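You operate a simulated robot arm through the tools that you are given. There is no shell and no other tool. Be economical: measure what you need, move in short steps, check, and stop when the job is done.

Carry out the task below with a simulated robot arm. There is one attempt and no reset: what you move stays moved.

TASK
The drawer sticks: wax the pale patch on its runner, then push it shut.
Fine: use the grey pad and put it back; the lid lies on the ledge meanwhile, then back on the wax tin.

Only the result counts: the job must be done as asked and must still hold three seconds after the hand-in. Knocking over, shifting, dropping, spilling or breaking anything else fails it. A push-on lid holds only when it is set on centred and level and pressed home; a screw cap is set on level and turned clockwise until tight.

THE ROBOT
A 7-joint arm with a two-finger parallel gripper, fixed in place. Base frame: the origin is at the foot of the arm, x ahead of it, y to its left, z up. Readings come in mm, degrees, newtons and seconds.
Its first joint turns from -166.0 to 166.0 degrees. Payload 3.91 kg.
Tool frame: the origin (TCP) lies between the finger pads and is the grasp point; the fingertips stand 30 mm ahead of it; z points along the fingers, y is the line along which they close. The gripper opens to 110 mm. The fingers are 20 mm wide and 10 mm thick; the gripper's body (48 by 112 mm) begins 55 mm behind the TCP.
Orientation is told as [roll, pitch, yaw] about the base's x, y, z axes, in that order, counted from this pose: with the fingers straight down and closing along the base's y, the tool's x points along the base's -x, its y along +y and its z along -z.

THE INTERFACE
- The arm moves only by the tool play_rows. Its arguments are lists of equal length, an entry for each row: "angular": the turn, a rotation vector about the tool's x, y, z in units of 8 degrees (1.0 is 8 degrees), a list of three; "travel": the shift along the tool's x, y, z in units of 30 mm (1.0 is 30 mm), a list of three; "fingers": the finger opening in mm, from 0 to 110. In form: {"angular": [[rx, ry, rz], ...], "travel": [[tx, ty, tz], ...], "fingers": [fingers, ...]}. A call has 1 to 10 rows; each row shifts and turns the commanded pose from where the row before left it, along the tool's axes as they then stand. A call with a number of a shift or a turn outside -1 to 1 is refused whole. Each row takes 0.2 s and may step no farther than 50 mm and 8.6 degrees from the row before; otherwise, or with a gripper value out of range, the whole call is refused. A pose out of reach is approached as far as the arm can. The call stops where the force on the tool passes 40 N (or 10 N more than at its start, if that is more) or the arm is blocked; 0.2 s more then pass. The fingers move at their own pace (about 153 mm/s each) and stop on an object; they squeeze with about 44 N. The grip force told is the motor's: it shows also when the fingers shut on nothing. Time passes only in rows, and 0.2 s behind the last, so rows that do not move let the fingers close. It gives the time, the measured TCP pose, the force on the tool (base axes), the opening and the grip force at its end, in the units of the frame above (readings bear some noise).
- Cameras (640 x 400 px; columns grow to the right, rows downward): "scene" is fixed at [51.5, 648.6, 1629.5]; the picture's right is [-0.68, -0.73, 0.00], its down [-0.70, 0.66, -0.28] and it looks along [0.20, -0.19, -0.96] (base axes); focal length 214 px, centre (320, 200). "wrist" rides on the gripper at [-36, 0, -57] in the tool frame; the picture's right is [0.00, -1.00, 0.00], its down [0.97, 0.00, -0.24] and it looks along [0.24, 0.00, 0.97] (tool axes); focal length 218 px, centre (320, 200). There is no depth. A picture from a camera that has moved, and an enlarged one, comes with that camera's place and axes in the base frame and with its lens.
- get_image(camera): a new picture of that camera. It takes no simulated time.
- lift_body(by): slides the trunk up (or, below 0, down) by that many mm; the arm rides with it, the base frame stays. It gives what a move gives, with no picture.
- zoom(camera, box): a new picture of the part [left, top, right, bottom] of that camera's present view, enlarged. It takes no simulated time.
- finish_job(): hands the job in; it is judged then, once.

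Go step by step. Nothing tells you positions but the pictures and the camera data: compare them with the known pose of the tool, close in by small moves and look again before you grip or let go. The budget is 120 turns and 68 pictures, counting those below and the enlarged ones. Unless the task says otherwise, let go and move clear before handing in, and close with one line.

The tools are called as a command line: name --argument value ..., lists and objects as JSON in quotes. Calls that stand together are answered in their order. play_rows: Moves the arm, as the interface text tells. Its arguments: {"type":"object","properties":{"angular":{"type":"array"},"travel":{"type":"array"},"fingers":{"type":"array"}},"required":["angular","travel","fingers"]} The other tools are called the same way: lift_body (by) slides the trunk up or down; get_image (camera) takes a picture; zoom (camera, box) takes an enlarged picture of a part of a camera's view; finish_job () hands the job in.

At the start:

```text
time_s: 0.0
position: [222.7, 347.5, 1255.6]
orientation: [0.1, 0.1, 0.0]
force: [0.7, 0.7, 1.0]
finger_gap: 109.8
gripper_force: 0.0
trunk travel left (down, up): [-575.0, 35.0]
```

scene: 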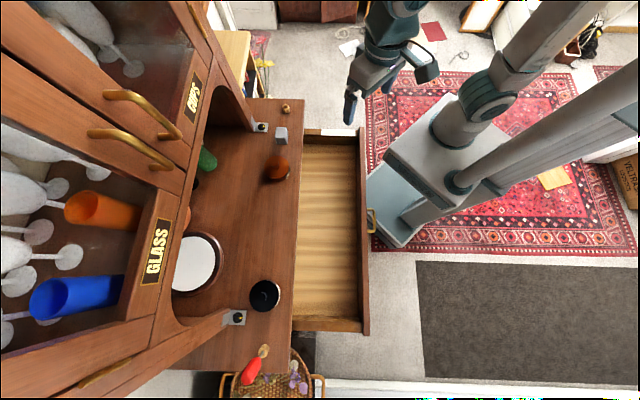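
wrist: 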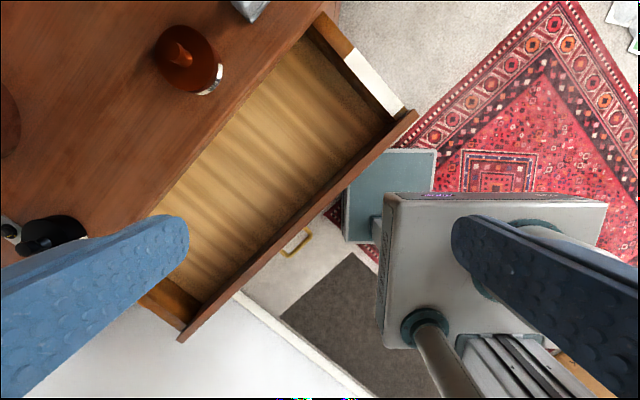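

I see a dresser with an open drawer, a tin with an orange lid, a grey pad next to it and a pale patch on the drawer's side runner. I'll zoom in for details.

zoom --camera "scene" --box '[220, 80, 380, 180]'

zoom --camera "scene" --box '[160, 90, 400, 350]'

zoom --camera "wrist" --box '[120, 0, 440, 200]'

```text
4.00 times, centred on (300, 130) of scene
camera zoom: at [51.5, 648.6, 1629.5], right [-0.68, -0.73, 0.0], down [-0.7, 0.66, -0.28], along [0.2, -0.19, -0.96], focal length 858 px, centre (400, 480)
```

zoom: 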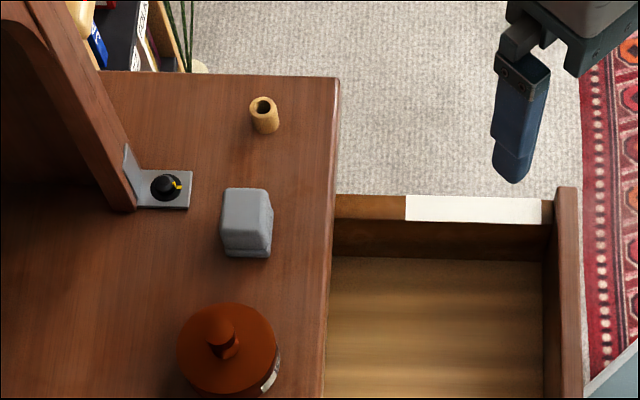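

```text
1.54 times, centred on (280, 220) of scene
camera zoom: at [51.5, 648.6, 1629.5], right [-0.68, -0.73, 0.0], down [-0.7, 0.66, -0.28], along [0.2, -0.19, -0.96], focal length 330 px, centre (382, 169)
```

zoom: 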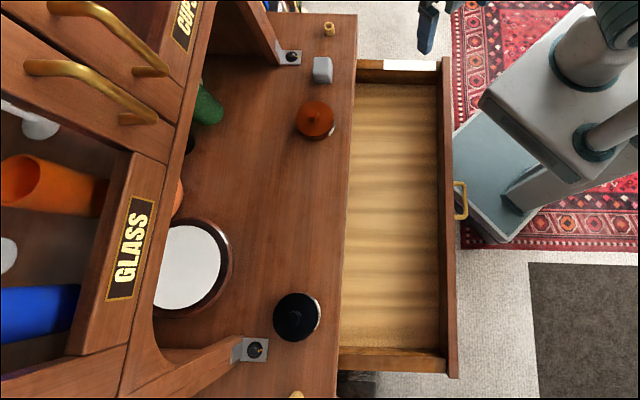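

```text
2.00 times, centred on (280, 100) of wrist
camera zoom: at [257.3, 345.7, 1311.8], right [0.0, -1.0, 0.0], down [-0.97, 0.0, 0.24], along [-0.24, 0.0, -0.97], focal length 436 px, centre (400, 400)
```

zoom: 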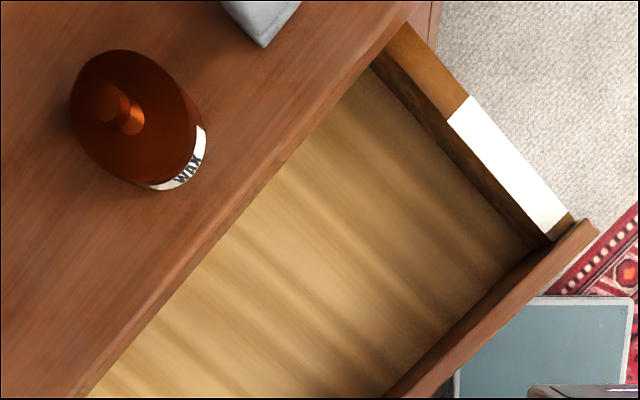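

The wax tin is near (385, 543), the grey pad near (470, 443), and the pale patch runs along the drawer side from about (407, 306) to (312, 208). I can't see the ledge yet, so I'll turn the hand and look into the dresser.

play_rows --angular '[[0, 0, -0.98], [0, 0, -0.98], [0, 0, -0.98], [0, 0, -0.98], [0, 0, -0.98], [0, 0, -0.98], [0, -1, 0], [0, -1, 0], [0, -1, 0], [0, -1, 0]]' --travel '[[0, 0, 0], [0, 0, 0], [0, 0, 0], [0, 0, 0], [0, 0, 0], [0, 0, 0], [0, 0, 0], [0, 0, 0], [0, 0, 0], [0, 0, 0]]' --fingers '[110, 110, 110, 110, 110, 110, 110, 110, 110, 110]'

get_image --camera "wrist"

```text
time_s: 2.2
position: [222.7, 347.1, 1254.7]
orientation: [0.0, -32.2, 47.2]
force: [0.3, -0.1, -0.2]
finger_gap: 110.2
gripper_force: 0.1
trunk travel left (down, up): [-575.0, 35.0]
```

```text
62 pictures are left
camera wrist: at [221.0, 345.6, 1322.8], right [0.73, -0.68, 0.0], down [-0.65, -0.7, -0.31], along [0.21, 0.23, -0.95], focal length 218 px, centre (320, 200)
```

wrist: 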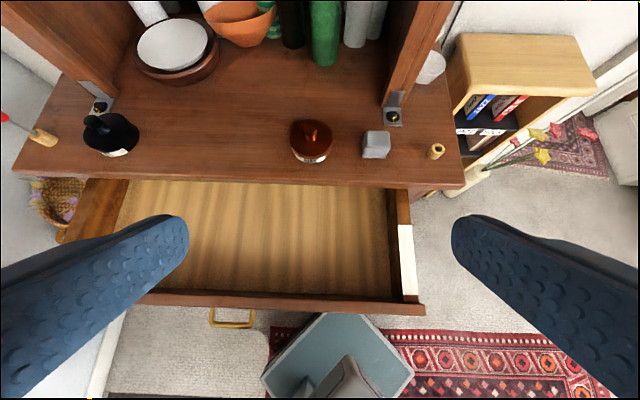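

This view shows the counter well. I'll zoom in to check for a ledge and to measure.

zoom --camera "wrist" --box '[260, 90, 480, 228]'

zoom --camera "wrist" --box '[0, 0, 320, 200]'

zoom --camera "wrist" --box '[320, 0, 640, 200]'

```text
2.90 times, centred on (370, 159) of wrist
camera zoom: at [221.0, 345.6, 1322.8], right [0.73, -0.68, 0.0], down [-0.65, -0.7, -0.31], along [0.21, 0.23, -0.95], focal length 633 px, centre (175, 319)
```

zoom: 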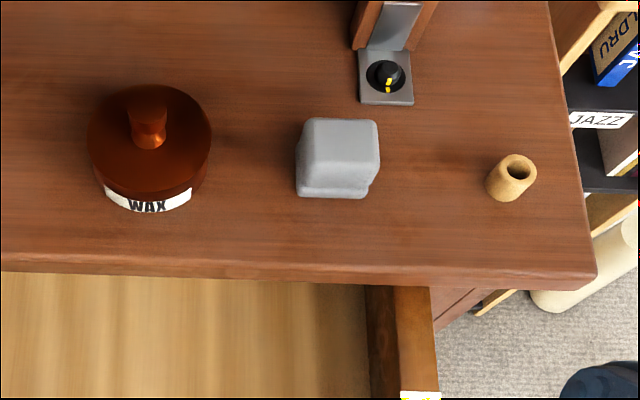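

```text
2.00 times, centred on (160, 100) of wrist
camera zoom: at [221.0, 345.6, 1322.8], right [0.73, -0.68, 0.0], down [-0.65, -0.7, -0.31], along [0.21, 0.23, -0.95], focal length 436 px, centre (640, 400)
```

zoom: 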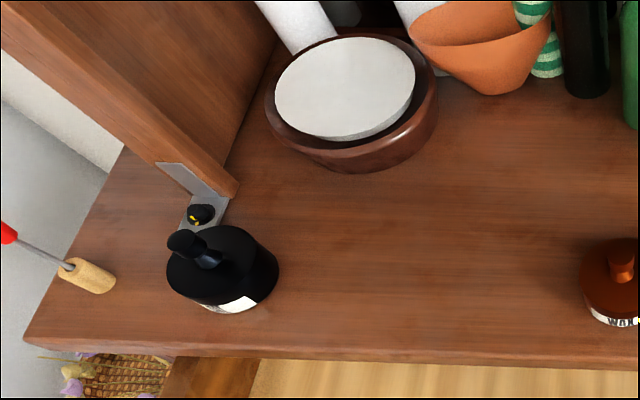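

```text
2.00 times, centred on (480, 100) of wrist
camera zoom: at [221.0, 345.6, 1322.8], right [0.73, -0.68, 0.0], down [-0.65, -0.7, -0.31], along [0.21, 0.23, -0.95], focal length 436 px, centre (0, 400)
```

zoom: 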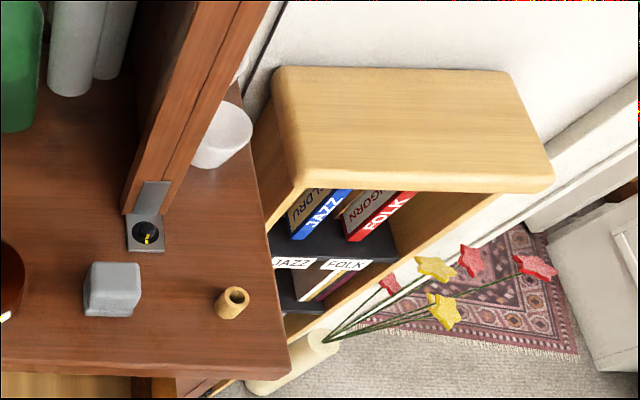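

The only ledge is the dresser's counter, so the lid can lie on clear counter beside the tin. I take the lid centre as (380, 543) with its disc top near z 950, and the pad as (465, 449) with its top near z 965. I'll straighten the hand and go down in front of the counter.

play_rows --angular '[[0, 1, 0], [0, 1, 0], [0, 1, 0], [0, 1, 0], [0, 0, 0], [0, 0, 0], [0, 0, 0], [0, 0, 0], [0, 0, 0], [0, 0, 0]]' --travel '[[0, 0, 0], [0, 0, 0], [0, 0, 0], [0, 0, 0], [0, 0, 1], [0, 0, 1], [0, 0, 1], [0, 0, 1], [0, 0, 1], [0, 0, 0.8]]' --fingers '[110, 110, 110, 110, 110, 80, 70, 70, 70, 70]'

play_rows --angular '[[0, 0, 0], [0, 0, 0], [0, 0, 0], [0, 0, 0], [0, 0, 0], [0, 0, 0]]' --travel '[[-1, 0.1, 0], [-1, 0.1, 0], [-1, 0.1, 0], [-1, 0.1, 0], [-1, 0.1, 0], [-1, 0.1, 0]]' --fingers '[70, 70, 70, 70, 70, 70]'

get_image --camera "wrist"

get_image --camera "scene"

```text
time_s: 4.4
position: [222.5, 346.9, 1080.6]
orientation: [0.1, 0.0, 47.1]
force: [-0.5, -1.2, -0.4]
finger_gap: 69.8
gripper_force: 0.2
trunk travel left (down, up): [-575.0, 35.0]
```

```text
time_s: 5.8
position: [332.7, 491.8, 1080.5]
orientation: [-0.1, -0.1, 47.0]
force: [0.8, 0.4, -0.3]
finger_gap: 70.0
gripper_force: 0.0
trunk travel left (down, up): [-575.0, 35.0]
```

```text
58 pictures are left
camera wrist: at [355.8, 517.2, 1137.0], right [0.73, -0.68, 0.0], down [-0.66, -0.71, 0.24], along [-0.16, -0.18, -0.97], focal length 218 px, centre (320, 200)
```

wrist: 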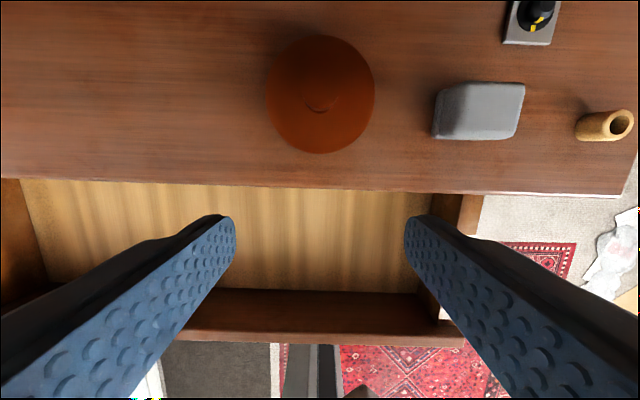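

```text
57 pictures are left
```

scene: 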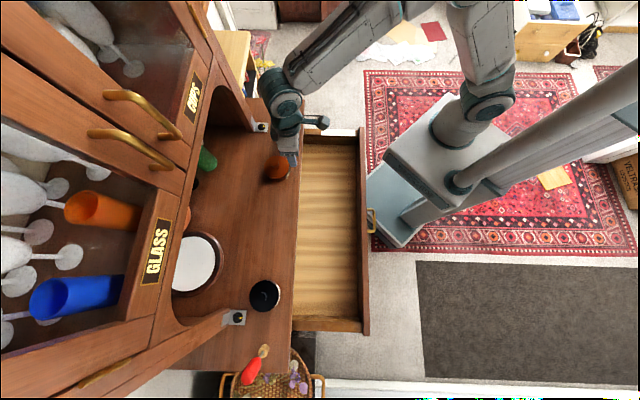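

The lid is straight ahead, 71 mm further in. I'll move over it and look again.

play_rows --angular '[[0, 0, 0], [0, 0, 0], [0, 0, 0], [0, 0, 0]]' --travel '[[-0.8, 0, 0], [-0.8, 0, 0], [-0.77, 0, 0], [0, 0, 0.8]]' --fingers '[70, 70, 70, 70]'

get_image --camera "wrist"

zoom --camera "scene" --box '[180, 60, 340, 210]'

```text
time_s: 6.8
position: [379.1, 543.5, 1057.9]
orientation: [0.0, -0.1, 47.1]
force: [0.6, 0.3, -0.4]
finger_gap: 70.0
gripper_force: 0.0
trunk travel left (down, up): [-575.0, 35.0]
```

```text
56 pictures are left
camera wrist: at [403.8, 568.7, 1114.0], right [0.73, -0.68, 0.0], down [-0.66, -0.71, 0.24], along [-0.16, -0.18, -0.97], focal length 218 px, centre (320, 200)
```

wrist: 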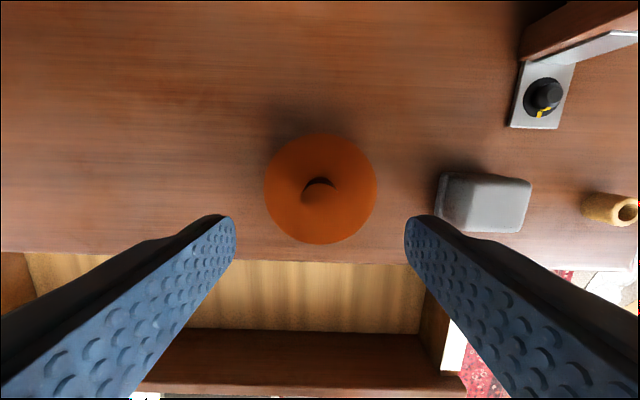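

```text
2.67 times, centred on (260, 135) of scene
camera zoom: at [51.5, 648.6, 1629.5], right [-0.68, -0.73, 0.0], down [-0.7, 0.66, -0.28], along [0.2, -0.19, -0.96], focal length 572 px, centre (480, 373)
```

zoom: 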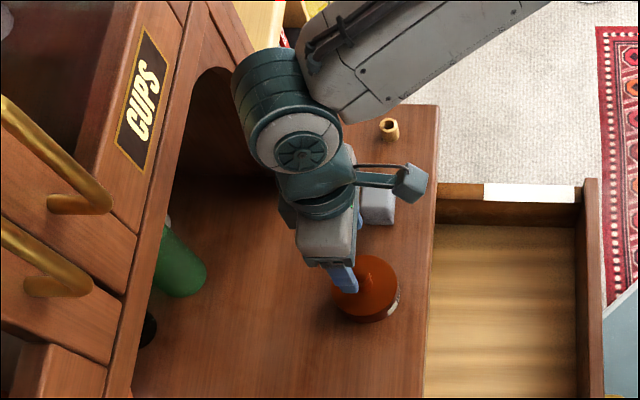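

zoom --camera "wrist" --box '[256, 120, 384, 250]'

```text
3.08 times, centred on (320, 185) of wrist
camera zoom: at [403.8, 568.7, 1114.0], right [0.73, -0.68, 0.0], down [-0.66, -0.71, 0.24], along [-0.16, -0.18, -0.97], focal length 672 px, centre (320, 246)
```

zoom: 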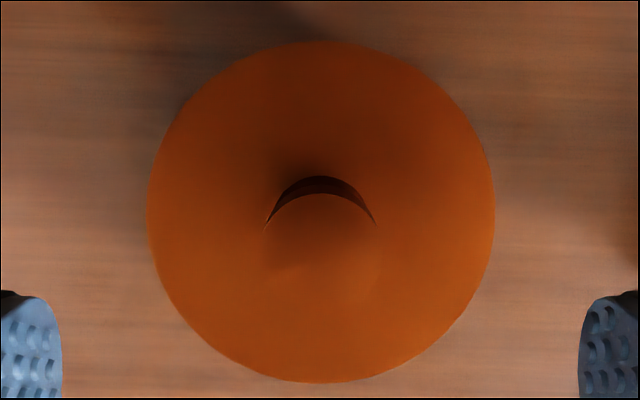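

The knob is about 3 mm ahead of the hand centre. I'll shift, descend onto the knob and close.

play_rows --angular '[[0, 0, 0], [0, 0, 0], [0, 0, 0], [0, 0, 0], [0, 0, 0], [0, 0, 0], [0, 0, 0]]' --travel '[[-0.1, 0, 0.4], [0, 0, 0.8], [0, 0, 0.7], [0, 0, 0.5], [0, 0, 0], [0, 0, 0], [0, 0, 0]]' --fingers '[60, 60, 60, 60, 15, 10, 10]'

get_image --camera "wrist"

```text
time_s: 8.4
position: [381.6, 545.5, 985.5]
orientation: [0.0, 0.0, 47.1]
force: [-0.6, 0.5, 0.5]
finger_gap: 23.3
gripper_force: 43.8
trunk travel left (down, up): [-575.0, 35.0]
```

```text
53 pictures are left
camera wrist: at [405.1, 570.0, 1041.6], right [0.73, -0.68, 0.0], down [-0.66, -0.71, 0.24], along [-0.16, -0.18, -0.97], focal length 218 px, centre (320, 200)
```

wrist: 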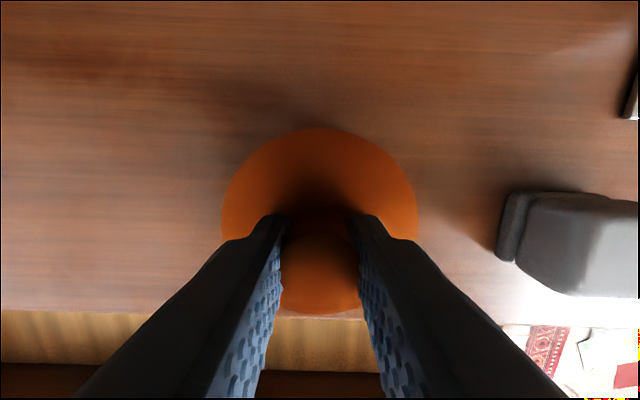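

The knob is gripped at 23 mm. Now I'll lift slowly.

play_rows --angular '[[0, 0, 0], [0, 0, 0], [0, 0, 0], [0, 0, 0]]' --travel '[[0, 0, -0.15], [0, 0, -0.15], [0, 0, -0.15], [0, 0, -0.15]]' --fingers '[10, 10, 10, 10]'

get_image --camera "wrist"

zoom --camera "scene" --box '[240, 120, 320, 190]'

```text
time_s: 9.4
position: [381.9, 544.9, 1003.2]
orientation: [0.0, 0.0, 47.1]
force: [-0.3, -0.2, -0.4]
finger_gap: 23.4
gripper_force: 43.9
trunk travel left (down, up): [-575.0, 35.0]
```

```text
52 pictures are left
camera wrist: at [405.7, 570.5, 1059.6], right [0.73, -0.68, 0.0], down [-0.66, -0.71, 0.24], along [-0.16, -0.18, -0.97], focal length 218 px, centre (320, 200)
```

wrist: 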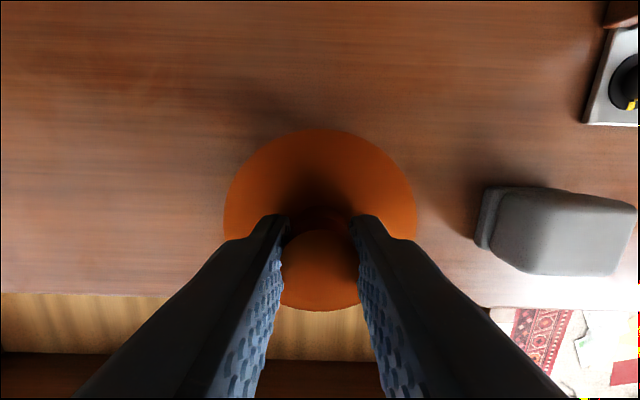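

```text
5.71 times, centred on (280, 155) of scene
camera zoom: at [51.5, 648.6, 1629.5], right [-0.68, -0.73, 0.0], down [-0.7, 0.66, -0.28], along [0.2, -0.19, -0.96], focal length 1226 px, centre (549, 457)
```

zoom: 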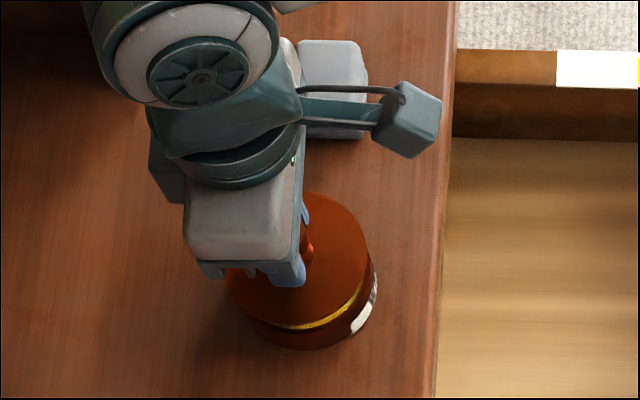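

The lid is off and the wax is visible. I'll lift it further and carry it 145 mm to the left, onto bare counter.

play_rows --angular '[[0, 0, 0], [0, 0, 0], [0, 0, 0], [0, 0, 0], [0, 0, 0], [0, 0, 0], [0, 0, 0], [0, 0, 0]]' --travel '[[0, 0, -0.6], [0, 0, -0.6], [0, 0.9, 0], [0, 1, 0], [0, 1, 0], [0, 1, 0], [0, 0.93, 0], [0, 0, 0]]' --fingers '[10, 10, 10, 10, 10, 10, 10, 10]'

get_image --camera "wrist"

zoom --camera "scene" --box '[200, 110, 320, 250]'

```text
time_s: 11.2
position: [276.3, 644.0, 1041.0]
orientation: [-0.1, 0.1, 47.1]
force: [0.4, -0.4, 0.4]
finger_gap: 22.2
gripper_force: 44.8
trunk travel left (down, up): [-575.0, 35.0]
```

```text
50 pictures are left
camera wrist: at [299.8, 668.7, 1095.8], right [0.73, -0.68, 0.0], down [-0.66, -0.71, 0.24], along [-0.16, -0.18, -0.97], focal length 218 px, centre (320, 200)
```

wrist: 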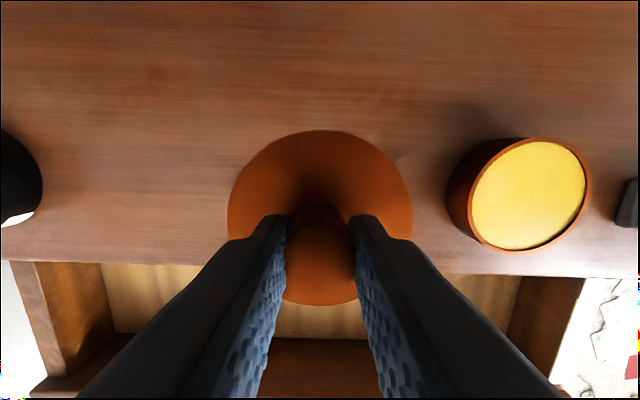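

```text
2.86 times, centred on (260, 180) of scene
camera zoom: at [51.5, 648.6, 1629.5], right [-0.68, -0.73, 0.0], down [-0.7, 0.66, -0.28], along [0.2, -0.19, -0.96], focal length 613 px, centre (491, 257)
```

zoom: 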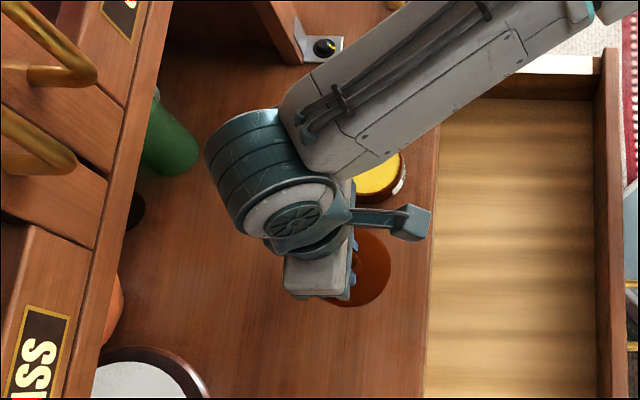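

The tin's wax is full to the brim and the counter under the lid is clear. I'll lower it carefully.

play_rows --angular '[[0, 0, 0], [0, 0, 0], [0, 0, 0], [0, 0, 0], [0, 0, 0]]' --travel '[[0, 0, 0.6], [0, 0, 0.7], [0, 0, 0.6], [0, 0, 0.2], [0, 0, 0.1]]' --fingers '[10, 10, 10, 10, 10]'

play_rows --angular '[[0, 0, 0], [0, 0, 0], [0, 0, 0]]' --travel '[[0, 0, 0.07], [0, 0, 0.07], [0, 0, 0]]' --fingers '[10, 10, 10]'

zoom --camera "scene" --box '[240, 140, 320, 220]'

```text
time_s: 12.4
position: [275.8, 644.5, 974.3]
orientation: [0.0, -0.1, 47.1]
force: [-0.4, -0.4, -0.6]
finger_gap: 22.0
gripper_force: 44.3
trunk travel left (down, up): [-575.0, 35.0]
```

```text
time_s: 13.2
position: [276.3, 644.3, 969.7]
orientation: [0.1, 0.0, 47.0]
force: [-0.1, 0.7, -0.4]
finger_gap: 21.8
gripper_force: 43.9
trunk travel left (down, up): [-575.0, 35.0]
```

```text
5.00 times, centred on (280, 180) of scene
camera zoom: at [51.5, 648.6, 1629.5], right [-0.68, -0.73, 0.0], down [-0.7, 0.66, -0.28], along [0.2, -0.19, -0.96], focal length 1072 px, centre (520, 300)
```

zoom: 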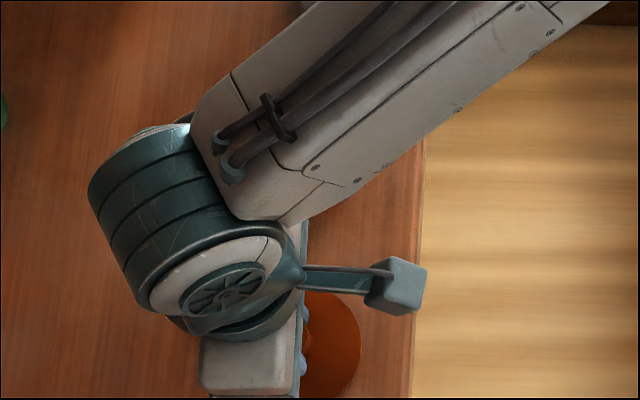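

play_rows --angular '[[0, 0, 0], [0, 0, 0], [0, 0, 0], [0, 0, 0]]' --travel '[[0, 0, 0.07], [0, 0, 0.07], [0, 0, 0.07], [0, 0, 0]]' --fingers '[10, 10, 10, 10]'

get_image --camera "wrist"

```text
time_s: 14.2
position: [276.0, 644.2, 962.9]
orientation: [0.0, 0.0, 47.1]
force: [0.0, -0.5, 0.0]
finger_gap: 22.1
gripper_force: 44.2
trunk travel left (down, up): [-575.0, 35.0]
```

```text
47 pictures are left
camera wrist: at [299.4, 669.1, 1019.0], right [0.73, -0.68, 0.0], down [-0.66, -0.71, 0.24], along [-0.16, -0.18, -0.97], focal length 218 px, centre (320, 200)
```

wrist: 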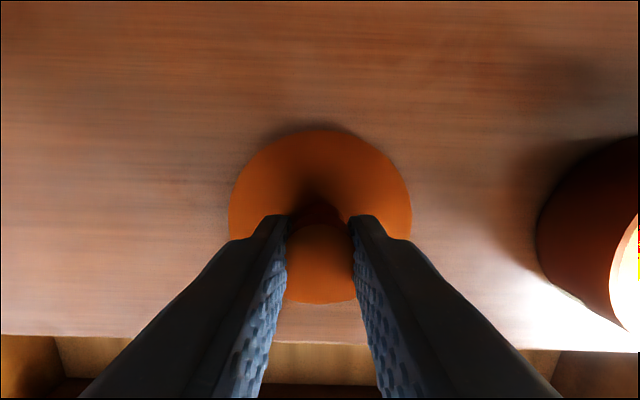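

play_rows --angular '[[0, 0, 0], [0, 0, 0], [0, 0, 0]]' --travel '[[0, 0, 0.06], [0, 0, 0.06], [0, 0, 0]]' --fingers '[10, 10, 10]'

play_rows --angular '[[0, 0, 0], [0, 0, 0], [0, 0, 0]]' --travel '[[0, 0, 0.06], [0, 0, 0.06], [0, 0, 0]]' --fingers '[10, 10, 10]'

zoom --camera "wrist" --box '[200, 100, 440, 320]'

```text
time_s: 15.0
position: [275.9, 643.6, 962.8]
orientation: [0.1, -0.2, 47.1]
force: [0.7, 2.1, 18.1]
finger_gap: 21.7
gripper_force: 43.3
trunk travel left (down, up): [-575.0, 35.0]
```

```text
time_s: 15.8
position: [274.1, 642.9, 959.7]
orientation: [0.2, -0.5, 47.1]
force: [1.6, 3.8, 33.1]
finger_gap: 21.7
gripper_force: 44.0
trunk travel left (down, up): [-575.0, 35.0]
```

```text
1.82 times, centred on (320, 210) of wrist
camera zoom: at [299.1, 668.1, 1016.5], right [0.73, -0.68, 0.0], down [-0.66, -0.71, 0.23], along [-0.16, -0.17, -0.97], focal length 397 px, centre (320, 182)
```

zoom: 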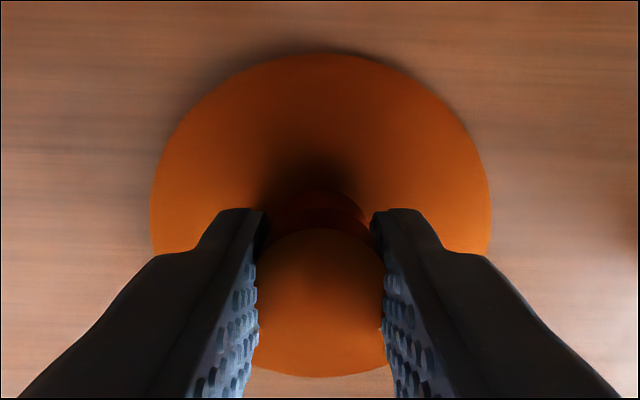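

The lid has touched down. I'll relieve the load, open gently and rise.

play_rows --angular '[[0, 0, 0], [0, 0, 0], [0, 0, 0], [0, 0, 0], [0, 0, 0], [0, 0, 0], [0, 0, 0]]' --travel '[[0, 0, -0.2], [0, 0, 0], [0, 0, 0], [0, 0, -0.3], [0, 0, -0.8], [0, 0, -1], [0, 0, -1]]' --fingers '[10, 30, 60, 60, 60, 60, 60]'

get_image --camera "wrist"

```text
time_s: 17.4
position: [274.4, 643.8, 1052.2]
orientation: [0.1, 0.0, 47.1]
force: [-0.2, 0.1, 0.1]
finger_gap: 59.8
gripper_force: 0.1
trunk travel left (down, up): [-575.0, 35.0]
```

```text
45 pictures are left
camera wrist: at [298.8, 669.1, 1110.7], right [0.73, -0.68, 0.0], down [-0.66, -0.71, 0.24], along [-0.16, -0.18, -0.97], focal length 218 px, centre (320, 200)
```

wrist: 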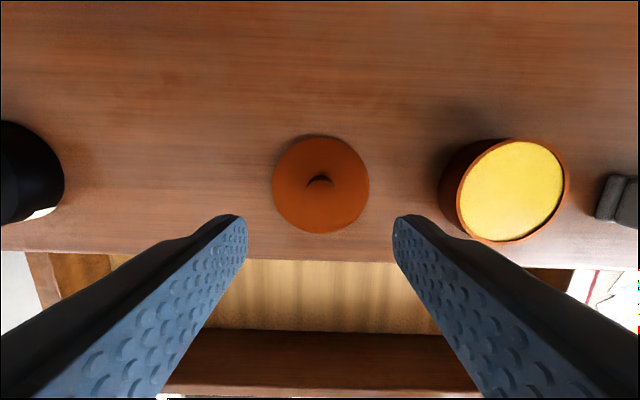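

The lid lies flat on the counter. Now I'll go over to the pad.

play_rows --angular '[[0, 0, 0], [0, 0, 0], [0, 0, 0], [0, 0, 0], [0, 0, 0], [0, 0, 0], [0, 0, 0], [0, 0, 0], [0, 0, 0], [0, 0, 0]]' --travel '[[0, -1, 0], [0, -1, 0], [0, -1, 0], [0, -1, 0], [0, -1, 0], [0, -1, 0], [0, -1, 0], [0, -1, 0], [0.25, -1, 0], [0.22, 0, 0]]' --fingers '[80, 80, 80, 80, 80, 80, 80, 80, 80, 80]'

get_image --camera "wrist"

get_image --camera "scene"

```text
time_s: 19.6
position: [464.1, 450.3, 1054.3]
orientation: [0.0, -0.1, 47.0]
force: [0.2, 0.6, 0.3]
finger_gap: 79.9
gripper_force: 0.0
trunk travel left (down, up): [-575.0, 35.0]
```

```text
44 pictures are left
camera wrist: at [487.9, 475.1, 1111.5], right [0.73, -0.68, 0.0], down [-0.66, -0.71, 0.24], along [-0.16, -0.18, -0.97], focal length 218 px, centre (320, 200)
```

wrist: 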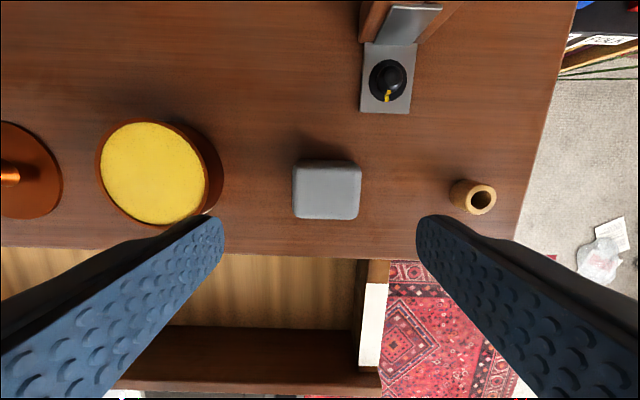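

```text
43 pictures are left
```

scene: 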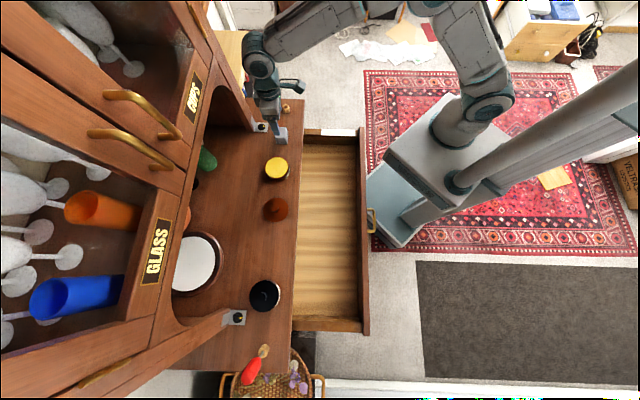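

zoom --camera "wrist" --box '[270, 140, 390, 240]'

zoom --camera "wrist" --box '[330, 220, 450, 400]'

```text
4.00 times, centred on (330, 190) of wrist
camera zoom: at [487.9, 475.1, 1111.5], right [0.73, -0.68, 0.0], down [-0.66, -0.71, 0.24], along [-0.16, -0.18, -0.97], focal length 873 px, centre (280, 240)
```

zoom: 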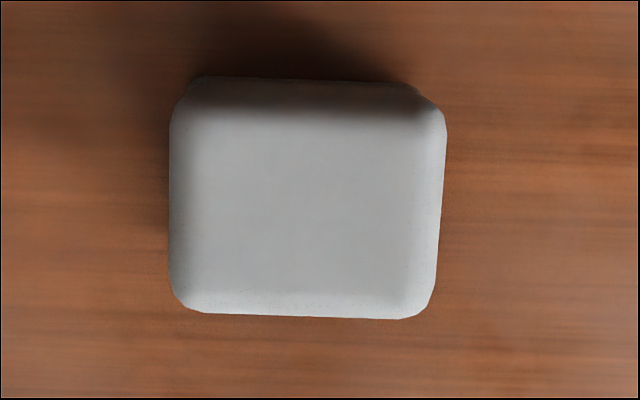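

```text
2.22 times, centred on (390, 310) of wrist
camera zoom: at [487.9, 475.1, 1111.5], right [0.73, -0.68, 0.0], down [-0.66, -0.71, 0.24], along [-0.16, -0.18, -0.97], focal length 485 px, centre (164, -44)
```

zoom: 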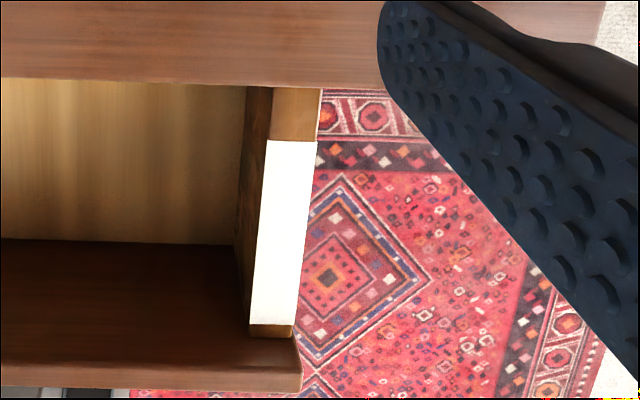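

The patch lies at n 358–503 mm along the drawer axis, at z about 854 and roughly 30 mm wide. The pad is a 49×40 mm block 5 mm to the right of the hand, so I'll correct, descend and grip it.

play_rows --angular '[[0, 0, 0], [0, 0, 0], [0, 0, 0], [0, 0, 0], [0, 0, 0], [0, 0, 0], [0, 0, 0], [0, 0, 0]]' --travel '[[-0.08, -0.18, 0.5], [0, 0, 0.8], [0, 0, 0.8], [0, 0, 0.6], [0, 0, 0.37], [0, 0, 0], [0, 0, 0], [0, 0, 0]]' --fingers '[80, 80, 80, 80, 80, 50, 30, 30]'

get_image --camera "wrist"

```text
time_s: 21.4
position: [469.0, 446.6, 962.7]
orientation: [0.0, 0.1, 47.1]
force: [-0.3, -0.7, 0.0]
finger_gap: 49.6
gripper_force: 43.8
trunk travel left (down, up): [-575.0, 35.0]
```

```text
40 pictures are left
camera wrist: at [493.1, 472.8, 1019.1], right [0.73, -0.68, 0.0], down [-0.66, -0.71, 0.24], along [-0.16, -0.18, -0.97], focal length 218 px, centre (320, 200)
```

wrist: 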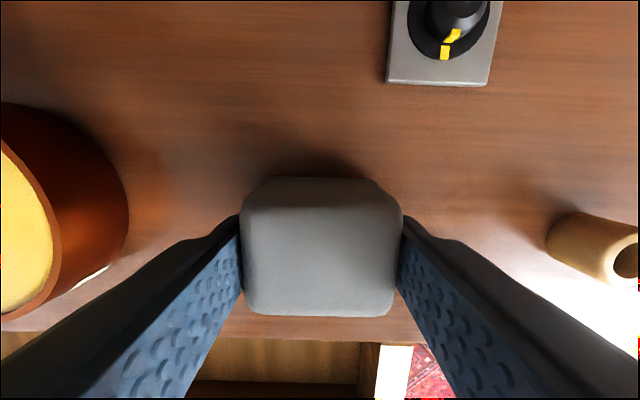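

The pad is gripped. I'll lift it and carry it over the wax.

play_rows --angular '[[0, 0, 0], [0, 0, 0], [0, 0, 0], [0, 0, 0], [0, 0, 0], [0, 0, 0], [0, 0, 0], [0, 0, 0]]' --travel '[[0, 0, -0.5], [0, 0, -0.9], [0, 0, -0.6], [0, 0.88, 0], [-0.1, 0.9, 0], [-0.13, 0.9, 0], [-0.1, 0.9, 0], [-0.1, 0.8, 0]]' --fingers '[30, 30, 30, 30, 30, 30, 30, 30]'

get_image --camera "wrist"

zoom --camera "scene" --box '[230, 110, 330, 210]'

```text
time_s: 23.2
position: [381.6, 546.8, 1022.1]
orientation: [0.1, 0.0, 47.1]
force: [-0.3, -0.9, -0.3]
finger_gap: 49.5
gripper_force: 43.9
trunk travel left (down, up): [-575.0, 35.0]
```

```text
39 pictures are left
camera wrist: at [405.3, 572.7, 1079.0], right [0.73, -0.68, 0.0], down [-0.66, -0.71, 0.24], along [-0.16, -0.18, -0.97], focal length 218 px, centre (320, 200)
```

wrist: 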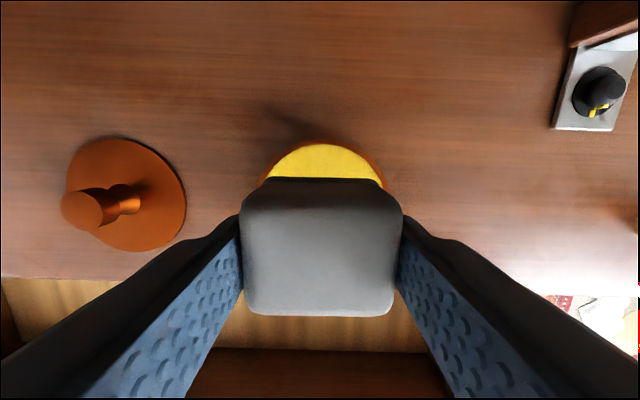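

```text
4.00 times, centred on (280, 160) of scene
camera zoom: at [51.5, 648.6, 1629.5], right [-0.68, -0.73, 0.0], down [-0.7, 0.66, -0.28], along [0.2, -0.19, -0.96], focal length 858 px, centre (480, 360)
```

zoom: 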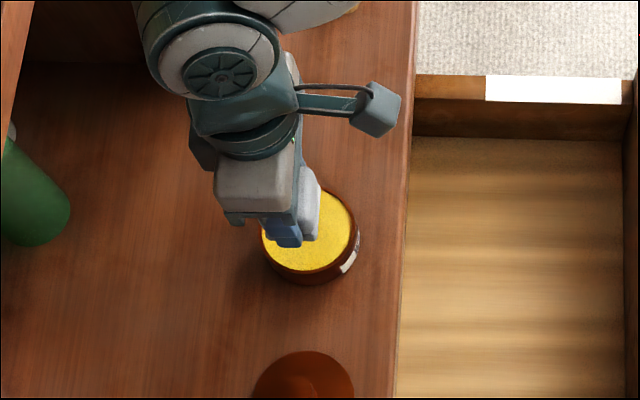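

Aligned over the wax. I'll lower until contact.

play_rows --angular '[[0, 0, 0], [0, 0, 0], [0, 0, 0], [0, 0, 0], [0, 0, 0]]' --travel '[[0, 0, 0.6], [0, 0, 0.2], [0, 0, 0.1], [0, 0, 0.1], [0, 0, 0]]' --fingers '[30, 30, 30, 30, 30]'

play_rows --angular '[[0, 0, 0], [0, 0, 0], [0, 0, 0]]' --travel '[[0, 0, 0.06], [0, 0, 0.06], [0, 0, 0]]' --fingers '[30, 30, 30]'

```text
time_s: 24.4
position: [382.6, 546.5, 992.2]
orientation: [0.0, -0.1, 47.1]
force: [0.1, 0.3, -0.3]
finger_gap: 49.3
gripper_force: 44.0
trunk travel left (down, up): [-575.0, 35.0]
```

```text
time_s: 25.2
position: [381.8, 546.1, 991.4]
orientation: [0.1, -0.4, 47.1]
force: [2.3, 4.6, 23.4]
finger_gap: 49.2
gripper_force: 43.7
trunk travel left (down, up): [-575.0, 35.0]
```

The pad is pressing the wax at 23 N. I'll hold briefly, then lift and go towards the patch.

play_rows --angular '[[0, 0, 0], [0, 0, 0], [0, 0, 0], [0, 0, 0], [0, 0, 0], [0, 0, 0], [0, 0, 0], [0, 0, 0]]' --travel '[[0, 0, 0], [0, 0, 0], [0, 0, 0], [0, 0, 0], [0, 0, -0.3], [0, 0, -0.6], [0, 0, -0.8], [0, 0, 0]]' --fingers '[30, 30, 30, 30, 30, 30, 30, 30]'

get_image --camera "wrist"

zoom --camera "scene" --box '[230, 110, 330, 210]'

```text
time_s: 27.0
position: [381.6, 547.0, 1039.4]
orientation: [-0.1, 0.2, 47.0]
force: [0.4, 0.1, -0.6]
finger_gap: 49.2
gripper_force: 43.7
trunk travel left (down, up): [-575.0, 35.0]
```

```text
37 pictures are left
camera wrist: at [405.8, 571.9, 1096.1], right [0.73, -0.68, 0.0], down [-0.66, -0.71, 0.24], along [-0.16, -0.18, -0.97], focal length 218 px, centre (320, 200)
```

wrist: 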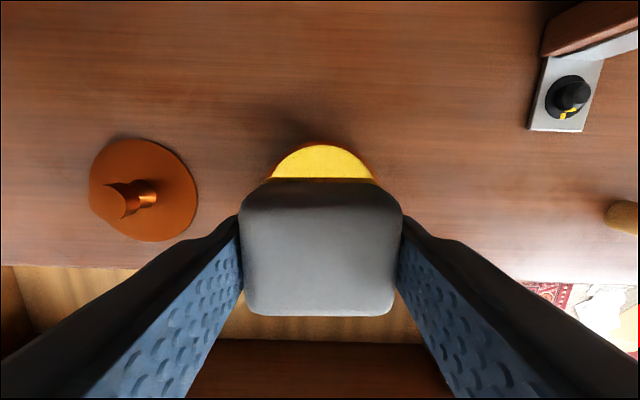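

```text
4.00 times, centred on (280, 160) of scene
camera zoom: at [51.5, 648.6, 1629.5], right [-0.68, -0.73, 0.0], down [-0.7, 0.66, -0.28], along [0.2, -0.19, -0.96], focal length 858 px, centre (480, 360)
```

zoom: 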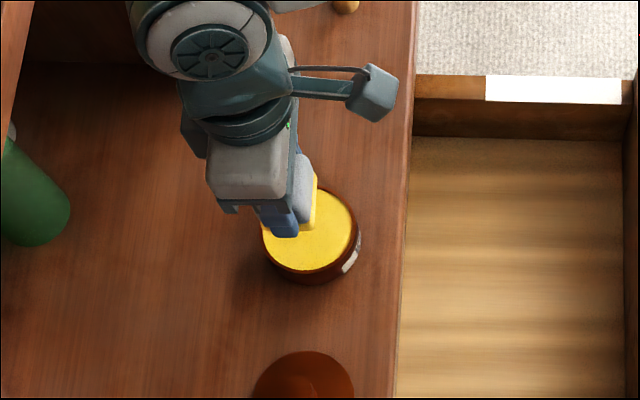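

The pad's foot is now yellow with wax. I'll carry it over to above the patch.

play_rows --angular '[[0, 0, 0], [0, 0, 0], [0, 0, 0], [0, 0, 0], [0, 0, 0], [0, 0, 0], [0, 0, 0], [0, 0, 0]]' --travel '[[0.92, -0.84, 0], [0.92, -0.84, 0], [0.92, -0.84, 0], [0.92, -0.84, 0], [0.92, -0.84, 0], [0.92, -0.84, 0], [0.92, -0.84, 0], [0.92, -0.84, 0]]' --fingers '[30, 30, 30, 30, 30, 30, 30, 30]'

play_rows --angular '[[0, 0, 0], [0, 0, 0], [0, 0, 0]]' --travel '[[0, 0, 0.9], [0, 0, 0.9], [0, 0, 0.9]]' --fingers '[30, 30, 30]'

get_image --camera "wrist"

zoom --camera "scene" --box '[280, 80, 400, 190]'

```text
time_s: 28.8
position: [380.6, 246.9, 1039.4]
orientation: [0.0, 0.0, 47.1]
force: [0.8, -0.8, 0.1]
finger_gap: 49.2
gripper_force: 44.5
trunk travel left (down, up): [-575.0, 35.0]
```

```text
time_s: 29.6
position: [379.6, 248.1, 958.7]
orientation: [0.0, -0.1, 47.2]
force: [-0.2, 0.6, -1.7]
finger_gap: 49.1
gripper_force: 44.2
trunk travel left (down, up): [-575.0, 35.0]
```

```text
35 pictures are left
camera wrist: at [403.3, 272.6, 1015.3], right [0.73, -0.68, 0.0], down [-0.66, -0.71, 0.24], along [-0.16, -0.18, -0.97], focal length 218 px, centre (320, 200)
```

wrist: 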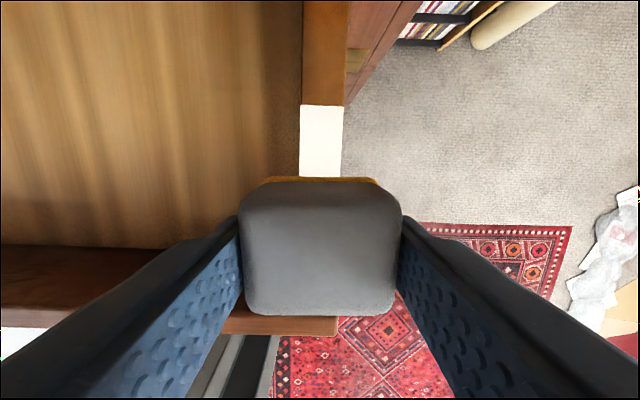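

```text
3.64 times, centred on (340, 135) of scene
camera zoom: at [51.5, 648.6, 1629.5], right [-0.68, -0.73, 0.0], down [-0.7, 0.66, -0.28], along [0.2, -0.19, -0.96], focal length 780 px, centre (247, 436)
```

zoom: 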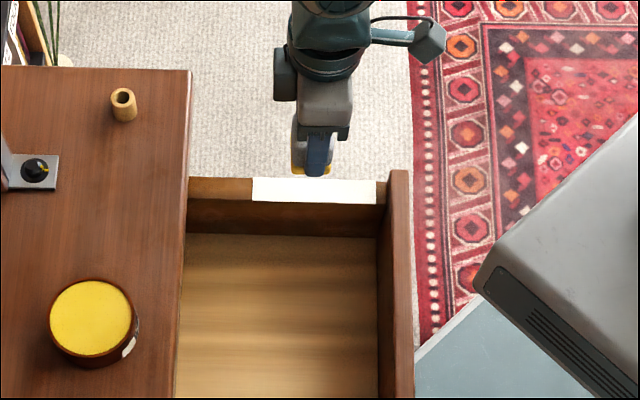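

The pad is centred over the patch, and the drawer front stands about 30 mm above the runner. I'll lower until contact.

play_rows --angular '[[0, 0, 0], [0, 0, 0], [0, 0, 0], [0, 0, 0]]' --travel '[[0, 0, 0.8], [0, 0, 0.6], [0, 0, 0.13], [0, 0, 0]]' --fingers '[30, 30, 30, 30]'

play_rows --angular '[[0, 0, 0], [0, 0, 0], [0, 0, 0], [0, 0, 0]]' --travel '[[0, 0, 0.08], [0, 0, 0.08], [0, 0, 0.08], [0, 0, 0]]' --fingers '[30, 30, 30, 30]'

```text
time_s: 30.6
position: [378.8, 246.6, 911.7]
orientation: [0.1, -0.1, 47.2]
force: [0.3, 1.4, -1.4]
finger_gap: 49.5
gripper_force: 43.9
trunk travel left (down, up): [-575.0, 35.0]
```

```text
time_s: 31.6
position: [378.9, 246.7, 905.2]
orientation: [0.0, 0.0, 47.2]
force: [0.0, 0.0, -0.8]
finger_gap: 49.0
gripper_force: 44.4
trunk travel left (down, up): [-575.0, 35.0]
```

play_rows --angular '[[0, 0, 0], [0, 0, 0], [0, 0, 0]]' --travel '[[0, 0, 0.07], [0, 0, 0.07], [0, 0, 0]]' --fingers '[30, 30, 30]'

```text
time_s: 32.4
position: [378.6, 247.5, 901.8]
orientation: [-0.1, 0.0, 47.1]
force: [-0.6, 0.7, -0.5]
finger_gap: 49.2
gripper_force: 43.7
trunk travel left (down, up): [-575.0, 35.0]
```

I have no contact yet, so I'll go on down in small steps.

play_rows --angular '[[0, 0, 0], [0, 0, 0], [0, 0, 0]]' --travel '[[0, 0, 0.07], [0, 0, 0.07], [0, 0, 0]]' --fingers '[30, 30, 30]'

play_rows --angular '[[0, 0, 0], [0, 0, 0], [0, 0, 0]]' --travel '[[0, 0, 0.06], [0, 0, 0.06], [0, 0, 0]]' --fingers '[30, 30, 30]'

get_image --camera "wrist"

```text
time_s: 33.2
position: [379.8, 247.3, 896.8]
orientation: [0.0, 0.0, 47.1]
force: [0.6, -0.3, 0.1]
finger_gap: 49.0
gripper_force: 43.7
trunk travel left (down, up): [-575.0, 35.0]
```

```text
time_s: 34.0
position: [380.0, 248.3, 896.1]
orientation: [-0.1, -0.3, 47.2]
force: [-5.1, -4.4, 26.0]
finger_gap: 49.3
gripper_force: 44.0
trunk travel left (down, up): [-575.0, 35.0]
stopped in row 3: the force on the tool passed its limit (the readings are from after the stop); the commanded pose is now the measured one
```

```text
33 pictures are left
camera wrist: at [402.9, 272.6, 953.5], right [0.73, -0.68, 0.0], down [-0.66, -0.71, 0.23], along [-0.16, -0.17, -0.97], focal length 218 px, centre (320, 200)
```

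wrist: 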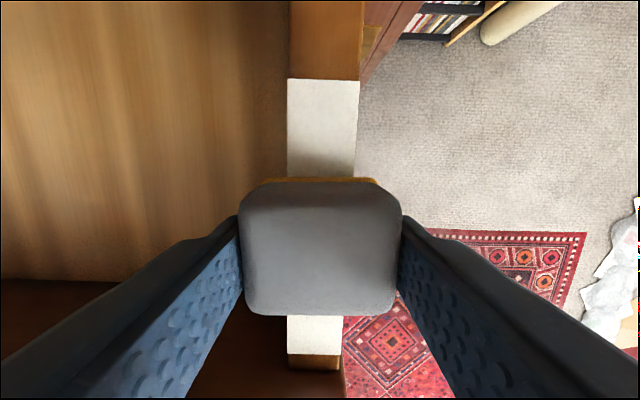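

Contact is made at z 896. I'll ease slightly and rub towards the front end.

play_rows --angular '[[0, 0, 0], [0, 0, 0], [0, 0, 0], [0, 0, 0], [0, 0, 0], [0, 0, 0], [0, 0, 0], [0, 0, 0]]' --travel '[[0, 0, -0.03], [0.3, 0, 0], [0.3, 0, 0], [0.3, 0, 0], [0.3, 0, 0], [0.3, 0, 0], [0.3, 0, 0], [0.3, 0, 0]]' --fingers '[30, 30, 30, 30, 30, 30, 30, 30]'

get_image --camera "wrist"

```text
time_s: 35.1
position: [365.8, 231.9, 897.9]
orientation: [-0.1, -0.9, 47.0]
force: [0.3, 3.2, 9.4]
finger_gap: 49.2
gripper_force: 44.3
trunk travel left (down, up): [-575.0, 35.0]
stopped in row 5: the force on the tool passed its limit (the readings are from after the stop); the commanded pose is now the measured one
```

```text
32 pictures are left
camera wrist: at [388.5, 256.8, 954.1], right [0.73, -0.68, 0.0], down [-0.67, -0.71, 0.22], along [-0.15, -0.17, -0.97], focal length 218 px, centre (320, 200)
```

wrist: 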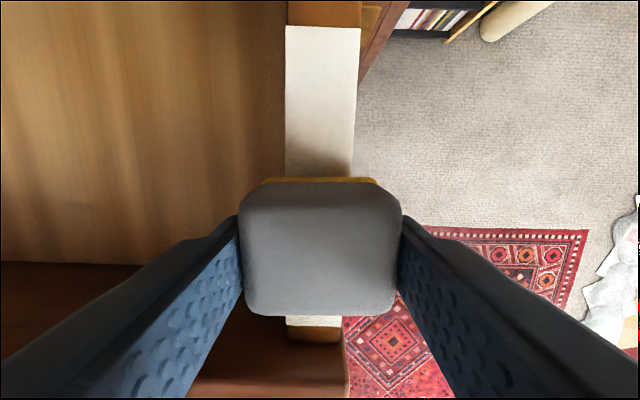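

The load eased to 9 N. I'll level the hand and keep rubbing towards the front in short steps.

play_rows --angular '[[0, 0.1, 0], [0, 0, 0], [0, 0, 0], [0, 0, 0], [0, 0, 0], [0, 0, 0], [0, 0, 0]]' --travel '[[0, 0, 0], [0.25, 0, 0], [0.25, 0, 0], [0.25, 0, 0], [0.25, 0, 0], [0.25, 0, 0], [0.2, 0, 0]]' --fingers '[30, 30, 30, 30, 30, 30, 30]'

get_image --camera "wrist"

zoom --camera "scene" --box '[280, 80, 400, 190]'

```text
time_s: 36.7
position: [336.4, 200.1, 896.7]
orientation: [-0.1, -0.1, 47.0]
force: [6.3, 5.0, 11.1]
finger_gap: 49.0
gripper_force: 43.9
trunk travel left (down, up): [-575.0, 35.0]
```

```text
31 pictures are left
camera wrist: at [360.0, 225.3, 953.3], right [0.73, -0.68, 0.0], down [-0.66, -0.71, 0.24], along [-0.16, -0.18, -0.97], focal length 218 px, centre (320, 200)
```

wrist: 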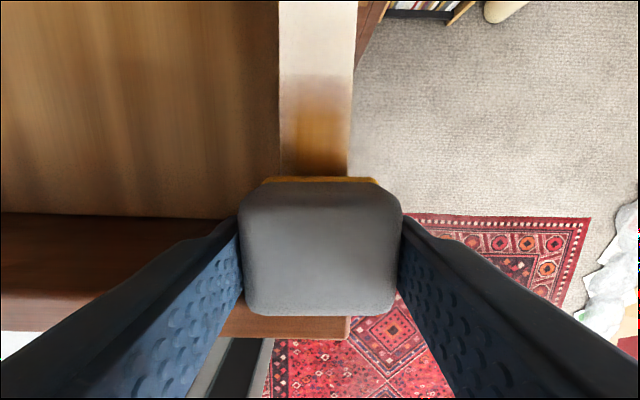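

```text
3.64 times, centred on (340, 135) of scene
camera zoom: at [51.5, 648.6, 1629.5], right [-0.68, -0.73, 0.0], down [-0.7, 0.66, -0.28], along [0.2, -0.19, -0.96], focal length 780 px, centre (247, 436)
```

zoom: 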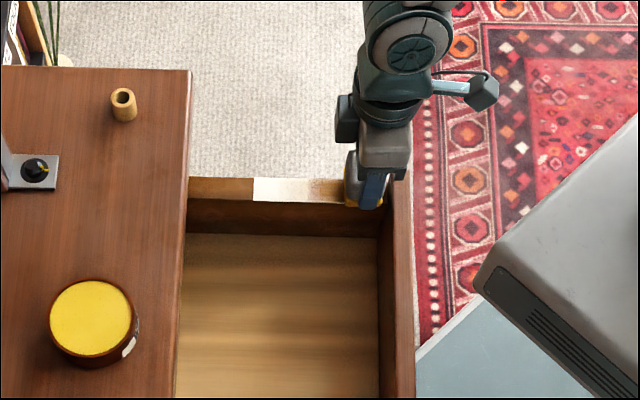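

The rubbed part turns from white to amber, so it's working. I'll shift 3 mm left to centre the pad better and stroke towards the rear.

play_rows --angular '[[0, 0, 0], [0, 0, 0], [0, 0, 0], [0, 0, 0], [0, 0, 0], [0, 0, 0], [0, 0, 0], [0, 0, 0], [0, 0, 0], [0, 0, 0]]' --travel '[[0.05, 0.1, 0], [-0.25, 0, 0], [-0.25, 0, 0], [-0.25, 0, 0], [-0.25, 0, 0], [-0.25, 0, 0], [-0.25, 0, 0], [-0.25, 0, 0], [-0.25, 0, 0], [-0.25, 0, 0]]' --fingers '[30, 30, 30, 30, 30, 30, 30, 30, 30, 30]'

play_rows --angular '[[0, 0, 0], [0, 0, 0], [0, 0, 0], [0, 0, 0], [0, 0, 0], [0, 0, 0], [0, 0, 0], [0, 0, 0]]' --travel '[[-0.25, 0, 0], [-0.25, 0, 0], [-0.25, 0, 0], [-0.25, 0, 0], [-0.25, 0, 0], [-0.25, 0, 0], [-0.25, 0, 0], [-0.25, 0, 0]]' --fingers '[30, 30, 30, 30, 30, 30, 30, 30]'

zoom --camera "scene" --box '[280, 80, 400, 190]'

```text
time_s: 38.9
position: [378.7, 249.7, 896.8]
orientation: [-0.1, 0.1, 47.0]
force: [-2.1, -3.8, 9.1]
finger_gap: 49.5
gripper_force: 43.7
trunk travel left (down, up): [-575.0, 35.0]
```

```text
time_s: 40.7
position: [420.8, 294.2, 897.3]
orientation: [-0.1, 0.1, 47.0]
force: [-0.3, 0.3, -0.8]
finger_gap: 49.3
gripper_force: 44.3
trunk travel left (down, up): [-575.0, 35.0]
```

```text
3.64 times, centred on (340, 135) of scene
camera zoom: at [51.5, 648.6, 1629.5], right [-0.68, -0.73, 0.0], down [-0.7, 0.66, -0.28], along [0.2, -0.19, -0.96], focal length 780 px, centre (247, 436)
```

zoom: 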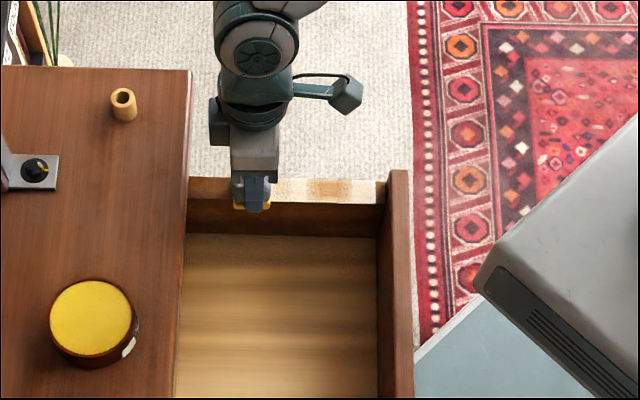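

Contact faded at the rear end. I'll press down again and stroke back to the front with a slightly higher load.

play_rows --angular '[[0, 0, 0], [0, 0, 0], [0, 0, 0]]' --travel '[[0, 0, 0.04], [0, 0, 0.03], [0, 0, 0]]' --fingers '[30, 30, 30]'

```text
time_s: 41.5
position: [420.6, 294.8, 894.8]
orientation: [-0.1, -0.3, 46.9]
force: [0.3, 1.9, 22.8]
finger_gap: 49.4
gripper_force: 44.0
trunk travel left (down, up): [-575.0, 35.0]
```

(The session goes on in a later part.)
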